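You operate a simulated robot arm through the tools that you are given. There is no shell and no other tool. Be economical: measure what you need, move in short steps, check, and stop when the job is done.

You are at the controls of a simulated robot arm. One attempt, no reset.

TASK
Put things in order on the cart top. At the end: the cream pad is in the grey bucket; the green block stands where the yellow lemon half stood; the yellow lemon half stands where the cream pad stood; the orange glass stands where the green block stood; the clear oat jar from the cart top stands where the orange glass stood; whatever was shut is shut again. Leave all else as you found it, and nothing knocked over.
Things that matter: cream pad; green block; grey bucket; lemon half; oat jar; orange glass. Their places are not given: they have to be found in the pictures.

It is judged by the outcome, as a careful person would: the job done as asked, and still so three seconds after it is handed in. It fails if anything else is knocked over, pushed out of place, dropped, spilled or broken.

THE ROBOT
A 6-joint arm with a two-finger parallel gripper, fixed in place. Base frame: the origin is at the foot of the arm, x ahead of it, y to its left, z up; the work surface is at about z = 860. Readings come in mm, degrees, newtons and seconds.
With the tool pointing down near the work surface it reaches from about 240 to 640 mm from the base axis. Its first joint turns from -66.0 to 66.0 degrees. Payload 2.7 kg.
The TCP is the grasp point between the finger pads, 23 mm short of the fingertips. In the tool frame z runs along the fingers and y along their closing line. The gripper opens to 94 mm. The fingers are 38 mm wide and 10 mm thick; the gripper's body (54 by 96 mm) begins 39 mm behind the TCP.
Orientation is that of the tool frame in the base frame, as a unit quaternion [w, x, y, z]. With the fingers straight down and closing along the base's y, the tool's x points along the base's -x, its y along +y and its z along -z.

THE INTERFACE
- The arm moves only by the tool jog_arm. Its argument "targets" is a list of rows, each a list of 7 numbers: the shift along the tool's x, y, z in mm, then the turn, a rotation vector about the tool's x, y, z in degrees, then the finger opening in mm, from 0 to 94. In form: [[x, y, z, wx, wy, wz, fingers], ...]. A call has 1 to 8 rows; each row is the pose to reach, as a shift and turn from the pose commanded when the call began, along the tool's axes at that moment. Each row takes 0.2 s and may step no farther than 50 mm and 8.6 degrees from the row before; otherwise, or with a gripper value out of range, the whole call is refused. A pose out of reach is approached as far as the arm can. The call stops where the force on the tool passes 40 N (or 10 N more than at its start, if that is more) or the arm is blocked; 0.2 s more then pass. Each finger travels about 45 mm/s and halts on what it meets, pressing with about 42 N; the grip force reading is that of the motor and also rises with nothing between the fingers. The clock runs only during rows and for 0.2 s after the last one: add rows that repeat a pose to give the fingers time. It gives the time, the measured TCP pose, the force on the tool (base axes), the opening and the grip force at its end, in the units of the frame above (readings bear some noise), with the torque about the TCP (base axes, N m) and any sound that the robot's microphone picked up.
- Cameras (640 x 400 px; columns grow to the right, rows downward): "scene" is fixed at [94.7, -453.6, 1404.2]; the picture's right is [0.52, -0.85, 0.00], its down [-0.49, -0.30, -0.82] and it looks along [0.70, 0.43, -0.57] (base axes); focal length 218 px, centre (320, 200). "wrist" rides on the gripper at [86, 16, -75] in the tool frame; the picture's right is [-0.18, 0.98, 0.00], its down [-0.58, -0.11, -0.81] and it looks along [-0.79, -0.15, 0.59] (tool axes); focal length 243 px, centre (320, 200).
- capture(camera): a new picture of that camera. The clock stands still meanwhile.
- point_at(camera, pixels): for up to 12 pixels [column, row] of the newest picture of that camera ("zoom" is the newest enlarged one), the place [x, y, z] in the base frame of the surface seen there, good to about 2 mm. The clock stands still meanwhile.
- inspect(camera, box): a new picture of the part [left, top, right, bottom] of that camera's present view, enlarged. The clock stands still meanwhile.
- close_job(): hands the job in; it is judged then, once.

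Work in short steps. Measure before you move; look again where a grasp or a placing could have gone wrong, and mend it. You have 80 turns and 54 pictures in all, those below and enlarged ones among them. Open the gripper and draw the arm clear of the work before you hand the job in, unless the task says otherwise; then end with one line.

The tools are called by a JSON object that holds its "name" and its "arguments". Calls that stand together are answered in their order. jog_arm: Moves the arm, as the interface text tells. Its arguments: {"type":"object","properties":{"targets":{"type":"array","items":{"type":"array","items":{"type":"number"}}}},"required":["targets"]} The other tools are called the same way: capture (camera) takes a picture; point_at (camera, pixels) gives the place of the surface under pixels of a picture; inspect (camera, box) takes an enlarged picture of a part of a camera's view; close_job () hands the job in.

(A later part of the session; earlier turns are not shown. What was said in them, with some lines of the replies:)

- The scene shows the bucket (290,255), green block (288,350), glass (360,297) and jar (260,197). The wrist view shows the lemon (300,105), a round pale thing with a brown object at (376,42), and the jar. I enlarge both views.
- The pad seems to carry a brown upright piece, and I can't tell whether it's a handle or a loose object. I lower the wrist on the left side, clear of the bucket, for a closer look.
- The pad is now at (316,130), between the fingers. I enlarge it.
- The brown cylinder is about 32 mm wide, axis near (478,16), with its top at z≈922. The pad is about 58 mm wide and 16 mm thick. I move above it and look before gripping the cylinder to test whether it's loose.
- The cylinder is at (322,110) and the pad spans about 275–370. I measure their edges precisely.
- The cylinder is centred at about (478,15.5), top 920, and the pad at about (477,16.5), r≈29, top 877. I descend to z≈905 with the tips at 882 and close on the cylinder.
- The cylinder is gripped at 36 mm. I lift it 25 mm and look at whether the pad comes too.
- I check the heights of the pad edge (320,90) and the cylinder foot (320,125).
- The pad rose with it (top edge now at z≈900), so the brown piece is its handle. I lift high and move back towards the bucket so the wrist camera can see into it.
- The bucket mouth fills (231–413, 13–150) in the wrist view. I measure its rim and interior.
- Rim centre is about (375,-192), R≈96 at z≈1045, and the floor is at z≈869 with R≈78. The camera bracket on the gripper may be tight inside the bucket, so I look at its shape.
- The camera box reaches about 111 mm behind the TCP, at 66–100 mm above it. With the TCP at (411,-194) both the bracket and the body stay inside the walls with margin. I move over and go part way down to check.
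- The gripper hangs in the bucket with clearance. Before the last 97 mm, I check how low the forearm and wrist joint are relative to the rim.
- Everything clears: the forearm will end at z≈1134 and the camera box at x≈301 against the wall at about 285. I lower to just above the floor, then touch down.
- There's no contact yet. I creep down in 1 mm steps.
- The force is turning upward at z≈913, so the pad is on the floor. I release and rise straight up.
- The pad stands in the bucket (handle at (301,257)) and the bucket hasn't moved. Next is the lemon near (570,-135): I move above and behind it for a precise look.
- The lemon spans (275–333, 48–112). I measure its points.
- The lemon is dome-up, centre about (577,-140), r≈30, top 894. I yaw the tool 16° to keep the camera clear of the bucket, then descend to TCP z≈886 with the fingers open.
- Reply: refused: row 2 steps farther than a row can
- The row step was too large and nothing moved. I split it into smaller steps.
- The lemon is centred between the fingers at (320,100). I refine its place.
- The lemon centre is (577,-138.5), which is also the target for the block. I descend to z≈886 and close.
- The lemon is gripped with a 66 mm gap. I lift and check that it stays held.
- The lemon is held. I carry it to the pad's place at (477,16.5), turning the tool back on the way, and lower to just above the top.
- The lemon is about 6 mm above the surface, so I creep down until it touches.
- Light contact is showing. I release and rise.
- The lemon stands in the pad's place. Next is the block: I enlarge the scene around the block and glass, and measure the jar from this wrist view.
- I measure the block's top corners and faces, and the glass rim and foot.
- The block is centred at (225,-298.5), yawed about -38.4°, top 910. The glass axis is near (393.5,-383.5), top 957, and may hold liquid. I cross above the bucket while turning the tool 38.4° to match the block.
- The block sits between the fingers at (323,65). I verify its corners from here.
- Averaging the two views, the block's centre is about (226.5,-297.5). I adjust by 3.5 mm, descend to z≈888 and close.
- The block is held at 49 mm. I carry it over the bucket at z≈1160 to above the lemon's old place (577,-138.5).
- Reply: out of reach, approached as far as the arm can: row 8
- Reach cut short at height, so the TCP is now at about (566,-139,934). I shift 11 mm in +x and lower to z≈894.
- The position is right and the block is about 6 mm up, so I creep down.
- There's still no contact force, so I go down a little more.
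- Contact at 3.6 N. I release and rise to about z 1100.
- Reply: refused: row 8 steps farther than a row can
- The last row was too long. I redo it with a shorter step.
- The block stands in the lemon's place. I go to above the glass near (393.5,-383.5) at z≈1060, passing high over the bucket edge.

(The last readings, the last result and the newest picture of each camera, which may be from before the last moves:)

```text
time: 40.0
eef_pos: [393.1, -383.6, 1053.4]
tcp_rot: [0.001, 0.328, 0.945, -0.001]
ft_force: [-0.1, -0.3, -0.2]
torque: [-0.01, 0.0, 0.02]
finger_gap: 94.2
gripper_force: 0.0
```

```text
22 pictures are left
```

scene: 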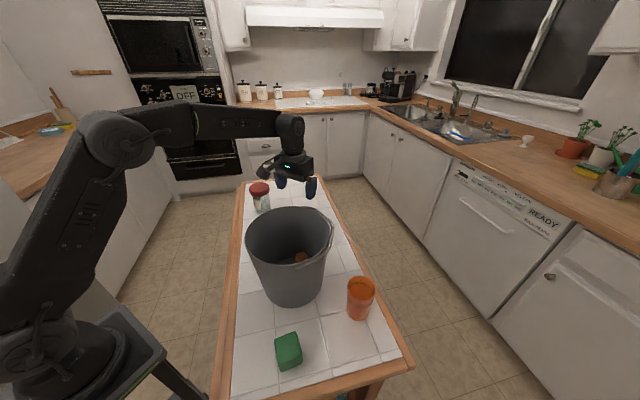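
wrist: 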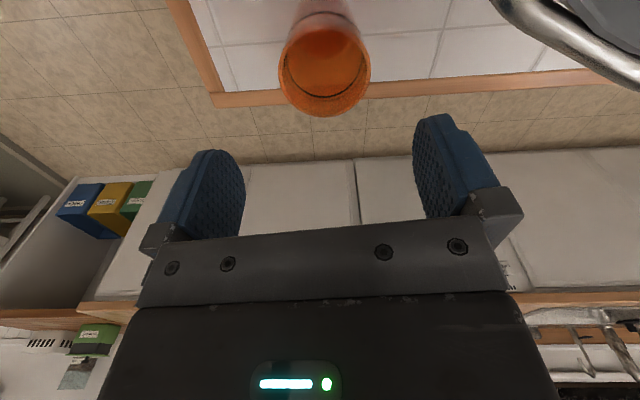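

I measure the glass rim (centre near (325,65)).

{"name": "point_at", "arguments": {"camera": "wrist", "pixels": [[281, 68], [368, 70], [323, 115], [296, 104], [352, 103], [300, 30], [352, 30], [325, 60], [310, 5], [325, 80]]}}

{"name": "inspect", "arguments": {"camera": "wrist", "box": [265, 0, 385, 130]}}

```text
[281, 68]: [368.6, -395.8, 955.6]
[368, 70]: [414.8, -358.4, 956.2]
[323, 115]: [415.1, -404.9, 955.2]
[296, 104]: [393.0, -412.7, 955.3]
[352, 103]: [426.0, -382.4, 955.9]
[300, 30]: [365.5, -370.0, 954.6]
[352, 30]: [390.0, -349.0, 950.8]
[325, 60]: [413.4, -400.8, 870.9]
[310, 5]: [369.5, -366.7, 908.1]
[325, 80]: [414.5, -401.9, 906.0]
```

```text
3.08 times, centred on (325, 65) of wrist
```

zoom: 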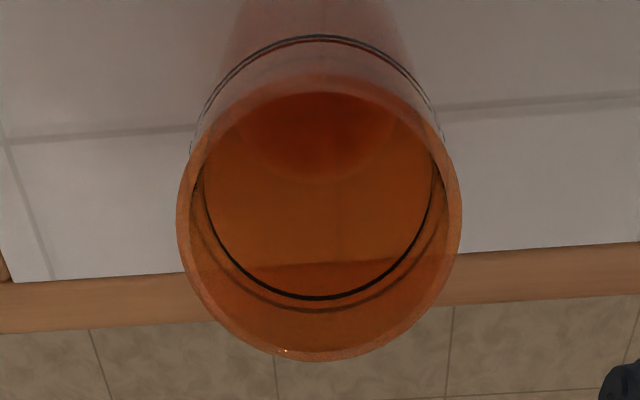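

The glass centre is (395,-381), r≈31, rim at z 956. The palm needs TCP z≥923, so I descend to 927 and close.

{"name": "jog_arm", "arguments": {"targets": [[0, 3, 40, 0, 0, 0, 94], [0, 3, 80, 0, 0, 0, 94], [0, 3, 110, 0, 0, 0, 94], [0, 3, 126, 0, 0, 0, 94], [0, 3, 126, 0, 0, 0, 78], [0, 3, 126, 0, 0, 0, 66], [0, 3, 126, 0, 0, 0, 54], [0, 3, 126, 0, 0, 0, 54]]}}

```text
time: 41.8
eef_pos: [394.8, -381.4, 924.9]
tcp_rot: [0.001, 0.329, 0.944, -0.001]
ft_force: [0.4, 0.1, -0.1]
torque: [0.0, 0.01, -0.01]
finger_gap: 64.0
gripper_force: 42.4
```

The glass is gripped at 64 mm. I lift 60 mm gently and check.

{"name": "jog_arm", "arguments": {"targets": [[0, 0, -5, 0, 0, 0, 54], [0, 0, -20, 0, 0, 0, 54], [0, 0, -40, 0, 0, 0, 54], [0, 0, -55, 0, 0, 0, 54], [0, 0, -60, 0, 0, 0, 54]]}}

{"name": "capture", "arguments": {"camera": "scene"}}

```text
time: 43.0
eef_pos: [396.1, -380.5, 984.5]
tcp_rot: [0.001, 0.329, 0.944, -0.001]
ft_force: [0.1, 0.1, -1.8]
torque: [-0.02, 0.05, 0.01]
finger_gap: 63.7
gripper_force: 41.5
```

```text
20 pictures are left
```

scene: 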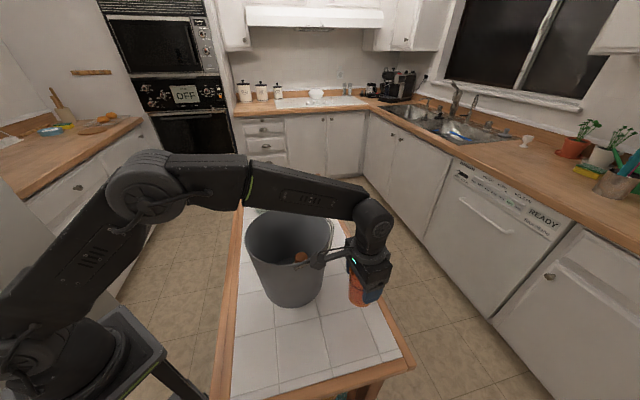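

The glass is held upright. I carry it gently to (226.5,-297.5).

{"name": "jog_arm", "arguments": {"targets": [[12, -2.5, 0, 0, 0, 0, 54], [40, -8.5, 0, 0, 0, 0, 54], [70, -15, 0, 0, 0, 0, 54], [100, -21, 0, 0, 0, 0, 54], [130, -27.5, 0, 0, 0, 0, 54], [155, -33, 0, 0, 0, 0, 54], [175, -37, 0, 0, 0, 0, 54], [184, -39, 0, 0, 0, 0, 54]]}}

{"name": "jog_arm", "arguments": {"targets": [[0, 0, 10, 0, 0, 0, 54], [0, 0, 30, 0, 0, 0, 54], [0, 0, 45, 0, 0, 0, 54], [0, 0, 54, 0, 0, 0, 54], [0, 0, 54, 0, 0, 0, 54]]}}

```text
time: 44.8
eef_pos: [226.3, -295.5, 985.1]
tcp_rot: [0.001, 0.329, 0.944, -0.001]
ft_force: [-0.5, -0.2, -2.0]
torque: [0.0, 0.01, 0.0]
finger_gap: 63.7
gripper_force: 41.8
```

```text
time: 46.0
eef_pos: [226.7, -294.6, 930.1]
tcp_rot: [0.0, 0.329, 0.944, 0.0]
ft_force: [0.1, 0.1, -1.9]
torque: [0.01, -0.03, 0.0]
finger_gap: 63.7
gripper_force: 42.0
```

The TCP reads y≈-295, so I correct 2 mm and creep down the last 6 mm.

{"name": "jog_arm", "arguments": {"targets": [[-1.2, -1.6, 2, 0, 0, 0, 54], [-1.2, -1.6, 4, 0, 0, 0, 54], [-1.2, -1.6, 5, 0, 0, 0, 54], [-1.2, -1.6, 6, 0, 0, 0, 54]]}}

```text
time: 47.0
eef_pos: [226.5, -298.6, 924.6]
tcp_rot: [-0.001, 0.329, 0.944, -0.001]
ft_force: [-1.5, 1.9, 2.9]
torque: [0.24, 0.0, 0.03]
finger_gap: 63.9
gripper_force: 41.9
```

Touchdown: the force went from -1.9 to +2.9 N. I release and rise straight up.

{"name": "jog_arm", "arguments": {"targets": [[0, 0, 0, 0, 0, 0, 70], [0, 0, 0, 0, 0, 0, 82], [0, 0, 0, 0, 0, 0, 94], [0, 0, -20, 0, 0, 0, 94], [0, 0, -60, 0, 0, 0, 94], [0, 0, -105, 0, 0, 0, 94], [0, 0, -150, 0, 0, 0, 94], [0, 0, -195, 0, 0, 0, 94]]}}

{"name": "capture", "arguments": {"camera": "wrist"}}

{"name": "capture", "arguments": {"camera": "scene"}}

```text
time: 48.8
eef_pos: [228.5, -299.3, 1120.7]
tcp_rot: [0.0, 0.329, 0.944, 0.0]
ft_force: [0.5, 0.9, -0.3]
torque: [-0.02, -0.03, -0.01]
finger_gap: 94.3
gripper_force: 0.1
```

```text
19 pictures are left
```

wrist: 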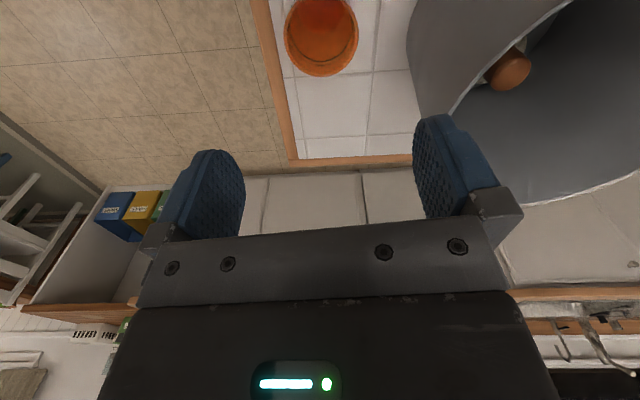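

```text
18 pictures are left
```

scene: 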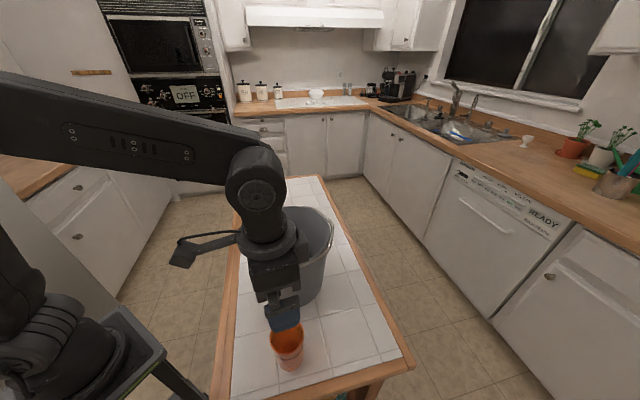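

The glass is upright in the block's place. Next is the jar near (583,110): I cross high over the cart while turning the tool back.

{"name": "jog_arm", "arguments": {"targets": [[3.5, 48, -8, 0, 0, 0, 94], [7, 96, -16, 0, 0, 0, 94], [10.5, 144, -24, 0, 0, 0, 94], [14, 192, -24, 0, 0, -8, 94], [17.5, 240, -24, 0, 0, -16, 94], [21, 288, -24, 0, 0, -24, 94], [24.5, 336, -24, 0, 0, -32, 94], [28, 384, -24, 0, 0, -38.4, 94]]}}

{"name": "jog_arm", "arguments": {"targets": [[-25, 35, 0, 0, 0, 0, 94], [-50, 75, 10, 0, 0, 0, 94]]}}

{"name": "capture", "arguments": {"camera": "wrist"}}

```text
time: 50.6
eef_pos: [444.3, 21.6, 1145.6]
tcp_rot: [0.001, -0.001, 1.0, -0.001]
ft_force: [0.1, 0.6, -0.8]
torque: [-0.04, -0.01, 0.0]
finger_gap: 94.1
gripper_force: 0.0
```

```text
time: 51.2
eef_pos: [494.0, 96.1, 1131.1]
tcp_rot: [0.0, -0.001, 1.0, -0.001]
ft_force: [0.0, 0.6, -0.3]
torque: [0.0, -0.01, 0.05]
finger_gap: 94.0
gripper_force: 0.1
```

```text
17 pictures are left
```

wrist: 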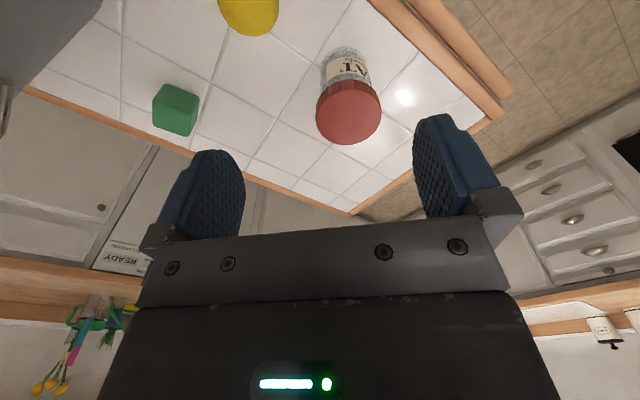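

The jar is at (348,100), its lid spanning (317–381, 80–145). I measure lid and body edges.

{"name": "inspect", "arguments": {"camera": "wrist", "box": [298, 35, 408, 155]}}

{"name": "point_at", "arguments": {"camera": "wrist", "pixels": [[318, 112], [380, 110], [348, 143], [325, 132], [370, 132], [348, 115], [345, 90], [348, 60], [324, 68], [369, 68], [326, 80], [371, 80]]}}

```text
3.33 times, centred on (353, 95) of wrist
```

zoom: 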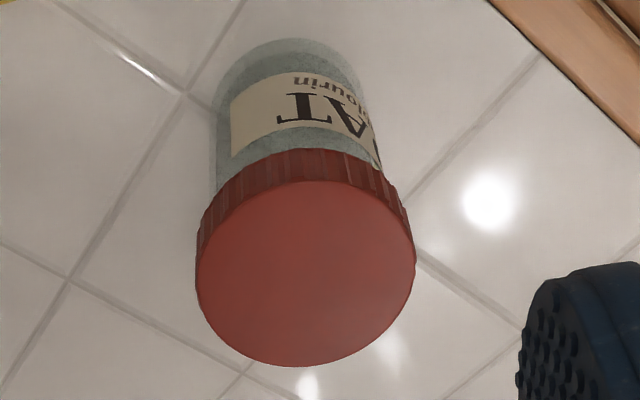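

```text
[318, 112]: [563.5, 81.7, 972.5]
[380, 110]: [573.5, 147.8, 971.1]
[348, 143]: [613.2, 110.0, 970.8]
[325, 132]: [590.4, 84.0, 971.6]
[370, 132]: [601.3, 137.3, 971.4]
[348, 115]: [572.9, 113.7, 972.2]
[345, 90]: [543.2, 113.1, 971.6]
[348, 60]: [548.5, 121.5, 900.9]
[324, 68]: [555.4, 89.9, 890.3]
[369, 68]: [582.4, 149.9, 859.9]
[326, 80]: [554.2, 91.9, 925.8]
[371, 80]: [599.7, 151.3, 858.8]
```

The lid is centred at (578,113.8), r≈34.5, top 972, slightly wider than the body (r≈31). I must hold it at the lid, so I first descend around it and close, then test with a tiny lift.

{"name": "jog_arm", "arguments": {"targets": [[-20, 4, 40, 0, 0, 0, 94], [-45, 9, 80, 0, 0, 0, 94], [-70, 14, 110, 0, 0, 0, 94], [-84, 17.5, 120, 0, 0, 0, 94]]}}

{"name": "capture", "arguments": {"camera": "wrist"}}

```text
time: 52.2
eef_pos: [578.6, 113.3, 1013.7]
tcp_rot: [0.001, 0.0, 1.0, 0.0]
ft_force: [-0.4, 0.1, 0.3]
torque: [0.04, 0.04, 0.01]
finger_gap: 94.1
gripper_force: 0.1
```

```text
15 pictures are left
```

wrist: 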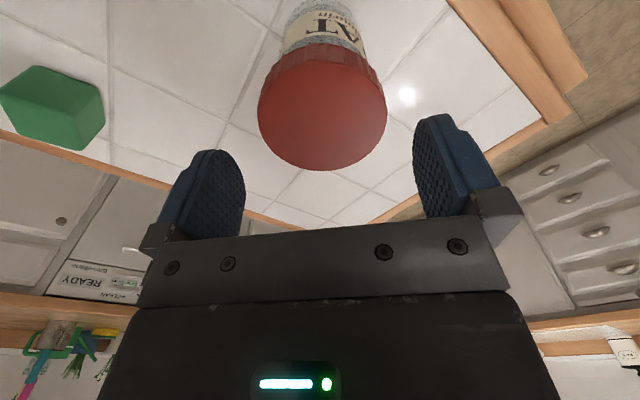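

The lid is centred at (322,108). I check the lid's lower edge height and the body width.

{"name": "point_at", "arguments": {"camera": "wrist", "pixels": [[318, 46], [318, 52], [318, 62], [318, 40], [318, 20], [285, 30], [363, 38], [260, 105], [385, 105], [322, 168]]}}

```text
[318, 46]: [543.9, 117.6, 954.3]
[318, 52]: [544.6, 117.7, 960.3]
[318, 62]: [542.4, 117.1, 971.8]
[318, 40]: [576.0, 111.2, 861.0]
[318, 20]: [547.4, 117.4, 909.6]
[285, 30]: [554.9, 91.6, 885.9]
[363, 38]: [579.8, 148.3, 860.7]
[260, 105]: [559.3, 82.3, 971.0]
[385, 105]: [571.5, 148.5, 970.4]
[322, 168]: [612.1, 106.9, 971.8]
```

The lid spans z≈952–972. I descend to TCP z≈957 and close on it.

{"name": "jog_arm", "arguments": {"targets": [[0, 0, 30, 0, 0, 0, 94], [0, 0, 56, 0, 0, 0, 94], [0, 0, 56, 0, 0, 0, 84], [0, 0, 56, 0, 0, 0, 74], [0, 0, 56, 0, 0, 0, 60], [0, 0, 56, 0, 0, 0, 60], [0, 0, 56, 0, 0, 0, 60]]}}

{"name": "jog_arm", "arguments": {"targets": [[0, 0, -1, 0, 0, 0, 60], [0, 0, -3, 0, 0, 0, 60], [0, 0, -6, 0, 0, 0, 60]]}}

{"name": "inspect", "arguments": {"camera": "scene", "box": [220, 160, 320, 240]}}

```text
time: 53.8
eef_pos: [577.7, 113.0, 956.5]
tcp_rot: [0.001, 0.0, 1.0, -0.001]
ft_force: [0.1, -0.6, -1.2]
torque: [0.0, -0.02, 0.0]
finger_gap: 79.4
gripper_force: 42.2
```

```text
time: 54.6
eef_pos: [578.4, 112.3, 962.1]
tcp_rot: [0.0, 0.0, 1.0, -0.001]
ft_force: [-0.1, -0.5, -2.0]
torque: [-0.01, 0.03, -0.01]
finger_gap: 80.0
gripper_force: 42.2
```

```text
5.00 times, centred on (270, 200) of scene
```

zoom: 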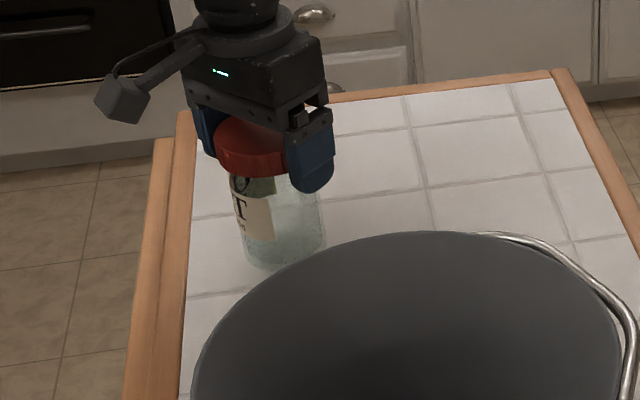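

The gap is 80 mm. I check from the wrist whether the jar's body rose with the lid.

{"name": "capture", "arguments": {"camera": "wrist"}}

{"name": "point_at", "arguments": {"camera": "zoom", "pixels": [[250, 145], [255, 165], [260, 185], [262, 230], [250, 255], [285, 268], [240, 270], [285, 260]]}}

```text
13 pictures are left
```

wrist: 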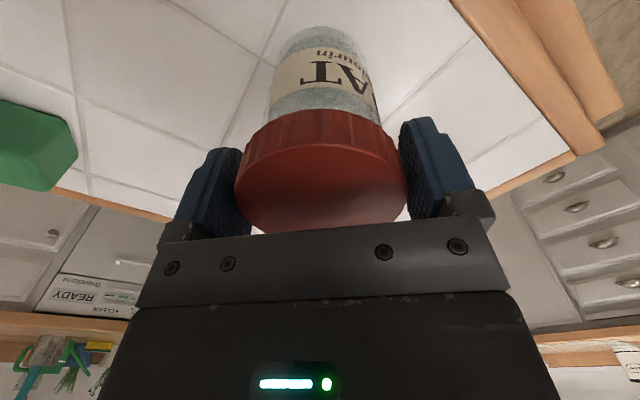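

```text
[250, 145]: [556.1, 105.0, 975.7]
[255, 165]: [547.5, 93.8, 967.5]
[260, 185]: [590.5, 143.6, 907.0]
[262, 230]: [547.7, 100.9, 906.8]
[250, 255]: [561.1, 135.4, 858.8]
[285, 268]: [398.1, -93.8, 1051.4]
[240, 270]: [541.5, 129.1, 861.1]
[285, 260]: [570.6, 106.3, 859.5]
```

I measure along the jar front in the new wrist picture: the lid edge, the label edges and the foot.

{"name": "point_at", "arguments": {"camera": "wrist", "pixels": [[318, 145], [318, 112], [318, 106], [318, 92], [318, 86], [300, 60], [318, 50], [300, 51], [318, 40], [318, 32], [318, 27], [318, 22]]}}

{"name": "inspect", "arguments": {"camera": "wrist", "box": [240, 15, 410, 165]}}

```text
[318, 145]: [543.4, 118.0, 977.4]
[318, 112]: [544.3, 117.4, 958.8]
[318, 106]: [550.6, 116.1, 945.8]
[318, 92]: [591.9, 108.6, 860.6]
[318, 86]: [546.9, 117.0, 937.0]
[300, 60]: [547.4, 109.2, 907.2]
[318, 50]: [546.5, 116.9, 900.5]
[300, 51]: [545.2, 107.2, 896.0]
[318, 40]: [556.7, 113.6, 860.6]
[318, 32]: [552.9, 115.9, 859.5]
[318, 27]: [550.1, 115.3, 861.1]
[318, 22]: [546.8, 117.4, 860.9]
```

```text
2.67 times, centred on (325, 90) of wrist
```

zoom: 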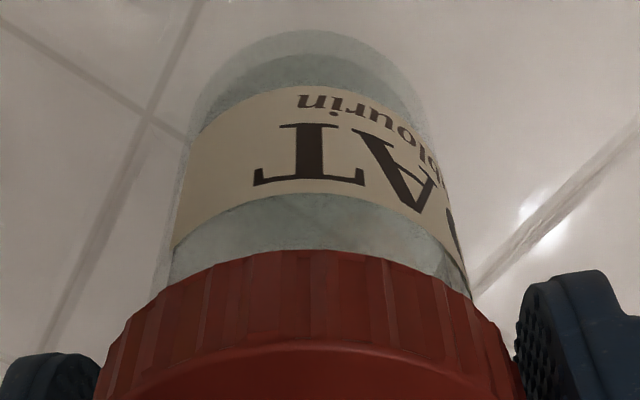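

It's ambiguous at 6 mm. I lift another 15 mm and look again.

{"name": "jog_arm", "arguments": {"targets": [[0, 0, -5, 0, 0, 0, 60], [0, 0, -10, 0, 0, 0, 60], [0, 0, -15, 0, 0, 0, 60]]}}

{"name": "inspect", "arguments": {"camera": "wrist", "box": [240, 15, 410, 165]}}

{"name": "point_at", "arguments": {"camera": "zoom", "pixels": [[300, 100], [300, 190], [220, 130], [220, 180], [300, 300], [300, 230]]}}

```text
time: 55.4
eef_pos: [577.7, 112.8, 979.6]
tcp_rot: [0.0, 0.0, 1.0, -0.001]
ft_force: [-0.8, -0.5, -2.4]
torque: [-0.02, 0.0, 0.0]
finger_gap: 79.7
gripper_force: 42.1
```

```text
2.67 times, centred on (325, 90) of wrist
```

zoom: 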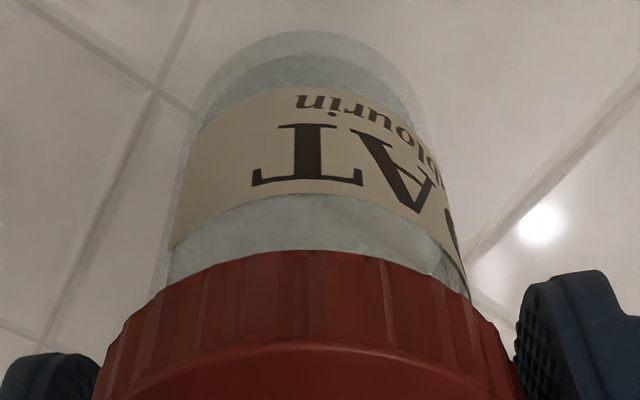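

```text
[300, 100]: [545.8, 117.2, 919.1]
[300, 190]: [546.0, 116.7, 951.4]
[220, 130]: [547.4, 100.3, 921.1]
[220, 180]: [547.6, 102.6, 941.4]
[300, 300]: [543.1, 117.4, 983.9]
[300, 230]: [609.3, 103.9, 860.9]
```

The jar looks identical in the gripper frame, so lid and body lift together. I raise it and draw back to clear the bucket rim (TCP z≈1190, jar foot ≈1093).

{"name": "jog_arm", "arguments": {"targets": [[0, 0, -40, 0, 0, 0, 60], [0, 0, -80, 0, 0, 0, 60], [20, -15, -115, 0, 0, 0, 60], [42, -32, -150, 0, 0, 0, 60], [68, -54, -180, 0, 0, 0, 60], [90, -72, -207, 0, 0, 0, 60], [105, -83, -213, 0, 0, 0, 60]]}}

```text
time: 57.0
eef_pos: [473.7, 31.4, 1191.4]
tcp_rot: [-0.001, 0.0, 1.0, -0.001]
ft_force: [0.8, 0.3, -3.4]
torque: [0.02, 0.03, -0.01]
finger_gap: 80.1
gripper_force: 42.0
```

The jar is at z≈1191. I carry it over the bucket towards (395,-381), turning the tool 38.4° as for the glass.

{"name": "jog_arm", "arguments": {"targets": [[7.9, -41.3, 0, 0, 0, 0, 60], [15.8, -82.6, 0, 0, 0, 0, 60], [23.6, -123.9, 0, 0, 0, 0, 60], [31.5, -165.2, 0, 0, 0, 8, 60], [39.4, -206.5, 0, 0, 0, 16, 60], [47.3, -247.8, 0, 0, 0, 24, 60], [55.2, -289, 0, 0, 0, 32, 60], [63, -330, 0, 0, 0, 38.4, 60]]}}

{"name": "jog_arm", "arguments": {"targets": [[-20, -37, 0, 0, 0, 0, 60], [-39, -74.5, 0, 0, 0, 0, 60], [-39, -74.5, 0, 0, 0, 0, 60]]}}

{"name": "capture", "arguments": {"camera": "scene"}}

```text
time: 58.8
eef_pos: [410.0, -300.4, 1191.9]
tcp_rot: [0.0, 0.329, 0.944, 0.0]
ft_force: [-0.6, -0.3, -2.5]
torque: [0.0, 0.0, 0.0]
finger_gap: 79.9
gripper_force: 42.2
```

```text
time: 59.6
eef_pos: [392.9, -381.8, 1192.9]
tcp_rot: [0.0, 0.329, 0.944, 0.0]
ft_force: [1.3, 0.3, -2.0]
torque: [0.0, 0.03, 0.01]
finger_gap: 80.0
gripper_force: 42.1
```

```text
10 pictures are left
```

scene: 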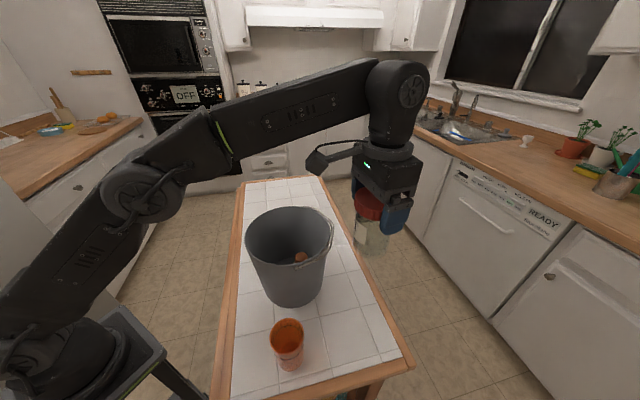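

The jar is over the glass's old place and clears the bucket. I lower to about 7 mm above the surface.

{"name": "jog_arm", "arguments": {"targets": [[-1, 1, 45, 0, 0, 0, 60], [-1, 1, 90, 0, 0, 0, 60], [-1, 1, 135, 0, 0, 0, 60], [-1, 1, 175, 0, 0, 0, 60], [-1, 1, 205, 0, 0, 0, 60], [-1, 1, 222, 0, 0, 0, 60], [-1, 1, 228, 0, 0, 0, 60], [-1, 1, 228, 0, 0, 0, 60]]}}

```text
time: 61.4
eef_pos: [395.7, -383.5, 963.0]
tcp_rot: [0.001, 0.329, 0.944, 0.0]
ft_force: [-0.8, 0.0, -2.6]
torque: [0.01, -0.01, -0.01]
finger_gap: 80.2
gripper_force: 42.0
```

I correct 1 mm in y and creep down to touch.

{"name": "jog_arm", "arguments": {"targets": [[0.6, 0.8, 3, 0, 0, 0, 60], [0.6, 0.8, 4.5, 0, 0, 0, 60], [0.6, 0.8, 5.5, 0, 0, 0, 60], [0.6, 0.8, 6.2, 0, 0, 0, 60]]}}

```text
time: 62.4
eef_pos: [396.3, -381.7, 957.4]
tcp_rot: [0.001, 0.329, 0.944, -0.001]
ft_force: [-0.8, -0.1, -3.2]
torque: [-0.02, 0.01, -0.01]
finger_gap: 79.6
gripper_force: 42.8
```

{"name": "jog_arm", "arguments": {"targets": [[0, 0, 0.7, 0, 0, 0, 60], [0, 0, 1.4, 0, 0, 0, 60]]}}

```text
time: 63.0
eef_pos: [397.1, -381.1, 956.0]
tcp_rot: [0.002, 0.329, 0.944, -0.001]
ft_force: [-0.8, 1.0, 2.2]
torque: [0.16, 0.12, -0.02]
finger_gap: 79.8
gripper_force: 41.9
```

Touchdown: the force went from -3.2 to +2.2 N. I release, rise straight up and look.

{"name": "jog_arm", "arguments": {"targets": [[0, 0, 0, 0, 0, 0, 86], [0, 0, 0, 0, 0, 0, 94], [0, 0, 0, 0, 0, 0, 94], [0, 0, -15, 0, 0, 0, 94], [0, 0, -50, 0, 0, 0, 94], [0, 0, -95, 0, 0, 0, 94], [0, 0, -140, 0, 0, 0, 94], [0, 0, -185, 0, 0, 0, 94]]}}

{"name": "capture", "arguments": {"camera": "wrist"}}

{"name": "point_at", "arguments": {"camera": "wrist", "pixels": [[320, 40], [290, 30], [350, 30], [320, 65]]}}

```text
time: 64.8
eef_pos: [395.7, -383.5, 1139.5]
tcp_rot: [0.001, 0.329, 0.944, 0.0]
ft_force: [-0.6, 0.0, 0.2]
torque: [-0.02, 0.0, 0.01]
finger_gap: 94.0
gripper_force: 0.1
```

```text
9 pictures are left
```

wrist: 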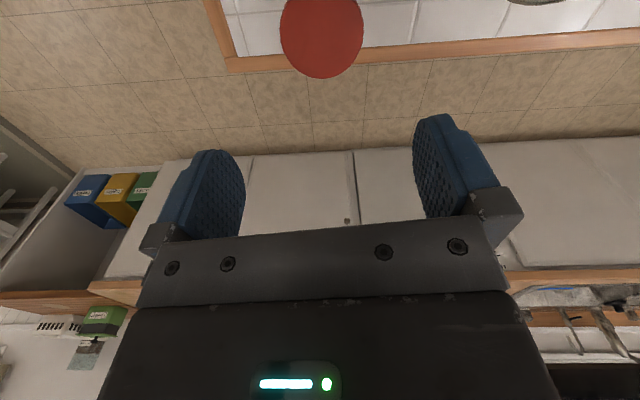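

```text
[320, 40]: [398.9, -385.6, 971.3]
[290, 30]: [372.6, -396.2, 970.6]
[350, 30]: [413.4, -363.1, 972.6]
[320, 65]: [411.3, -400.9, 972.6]
```

The jar stands upright with its lid on (top z≈972). I draw the arm back to near its starting pose and take a final look.

{"name": "jog_arm", "arguments": {"targets": [[10, 13, -40, 0, 0, 0, 94], [33, 42, -70, 0, 0, 0, 94], [60, 76, -90, 0, 0, -6, 94], [88, 111, -100, 0, 0, -14, 94], [116, 146, -110, 0, 0, -22, 94], [144, 181, -110, 0, 0, -30, 94], [172, 216, -110, 0, 0, -38, 94], [198, 250, -110, 0, 0, -38.4, 94]]}}

{"name": "capture", "arguments": {"camera": "scene"}}

{"name": "capture", "arguments": {"camera": "wrist"}}

```text
time: 66.6
eef_pos: [395.2, -63.8, 1251.8]
tcp_rot: [0.001, -0.001, 1.0, -0.002]
ft_force: [-0.8, 1.4, 0.3]
torque: [-0.01, 0.04, 0.01]
finger_gap: 93.8
gripper_force: 0.0
```

```text
8 pictures are left
```

scene: 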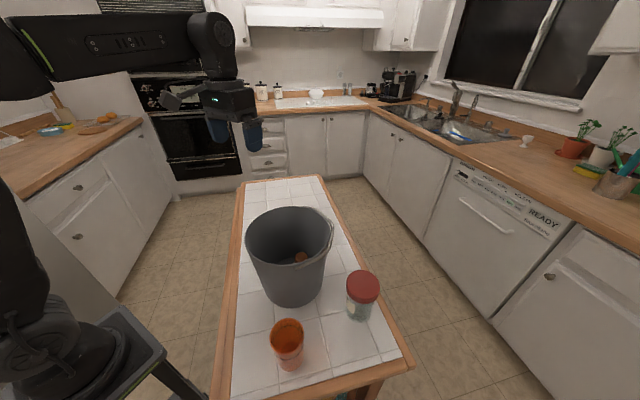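

```text
7 pictures are left
```

wrist: 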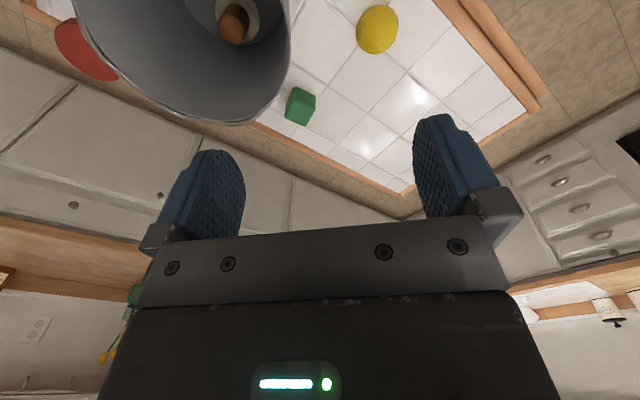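

Everything is in place: the pad is in the bucket, the block and lemon are swapped in as asked, and the glass and jar stand upright. The arm is clear and the gripper open, so I hand in.

{"name": "close_job", "arguments": {}}

```text
The job is handed in.
```

The job is handed in. The cream pad is in the bucket, the lemon half, green block, orange glass and oat jar stand in their new places, and the last pictures show nothing knocked over.
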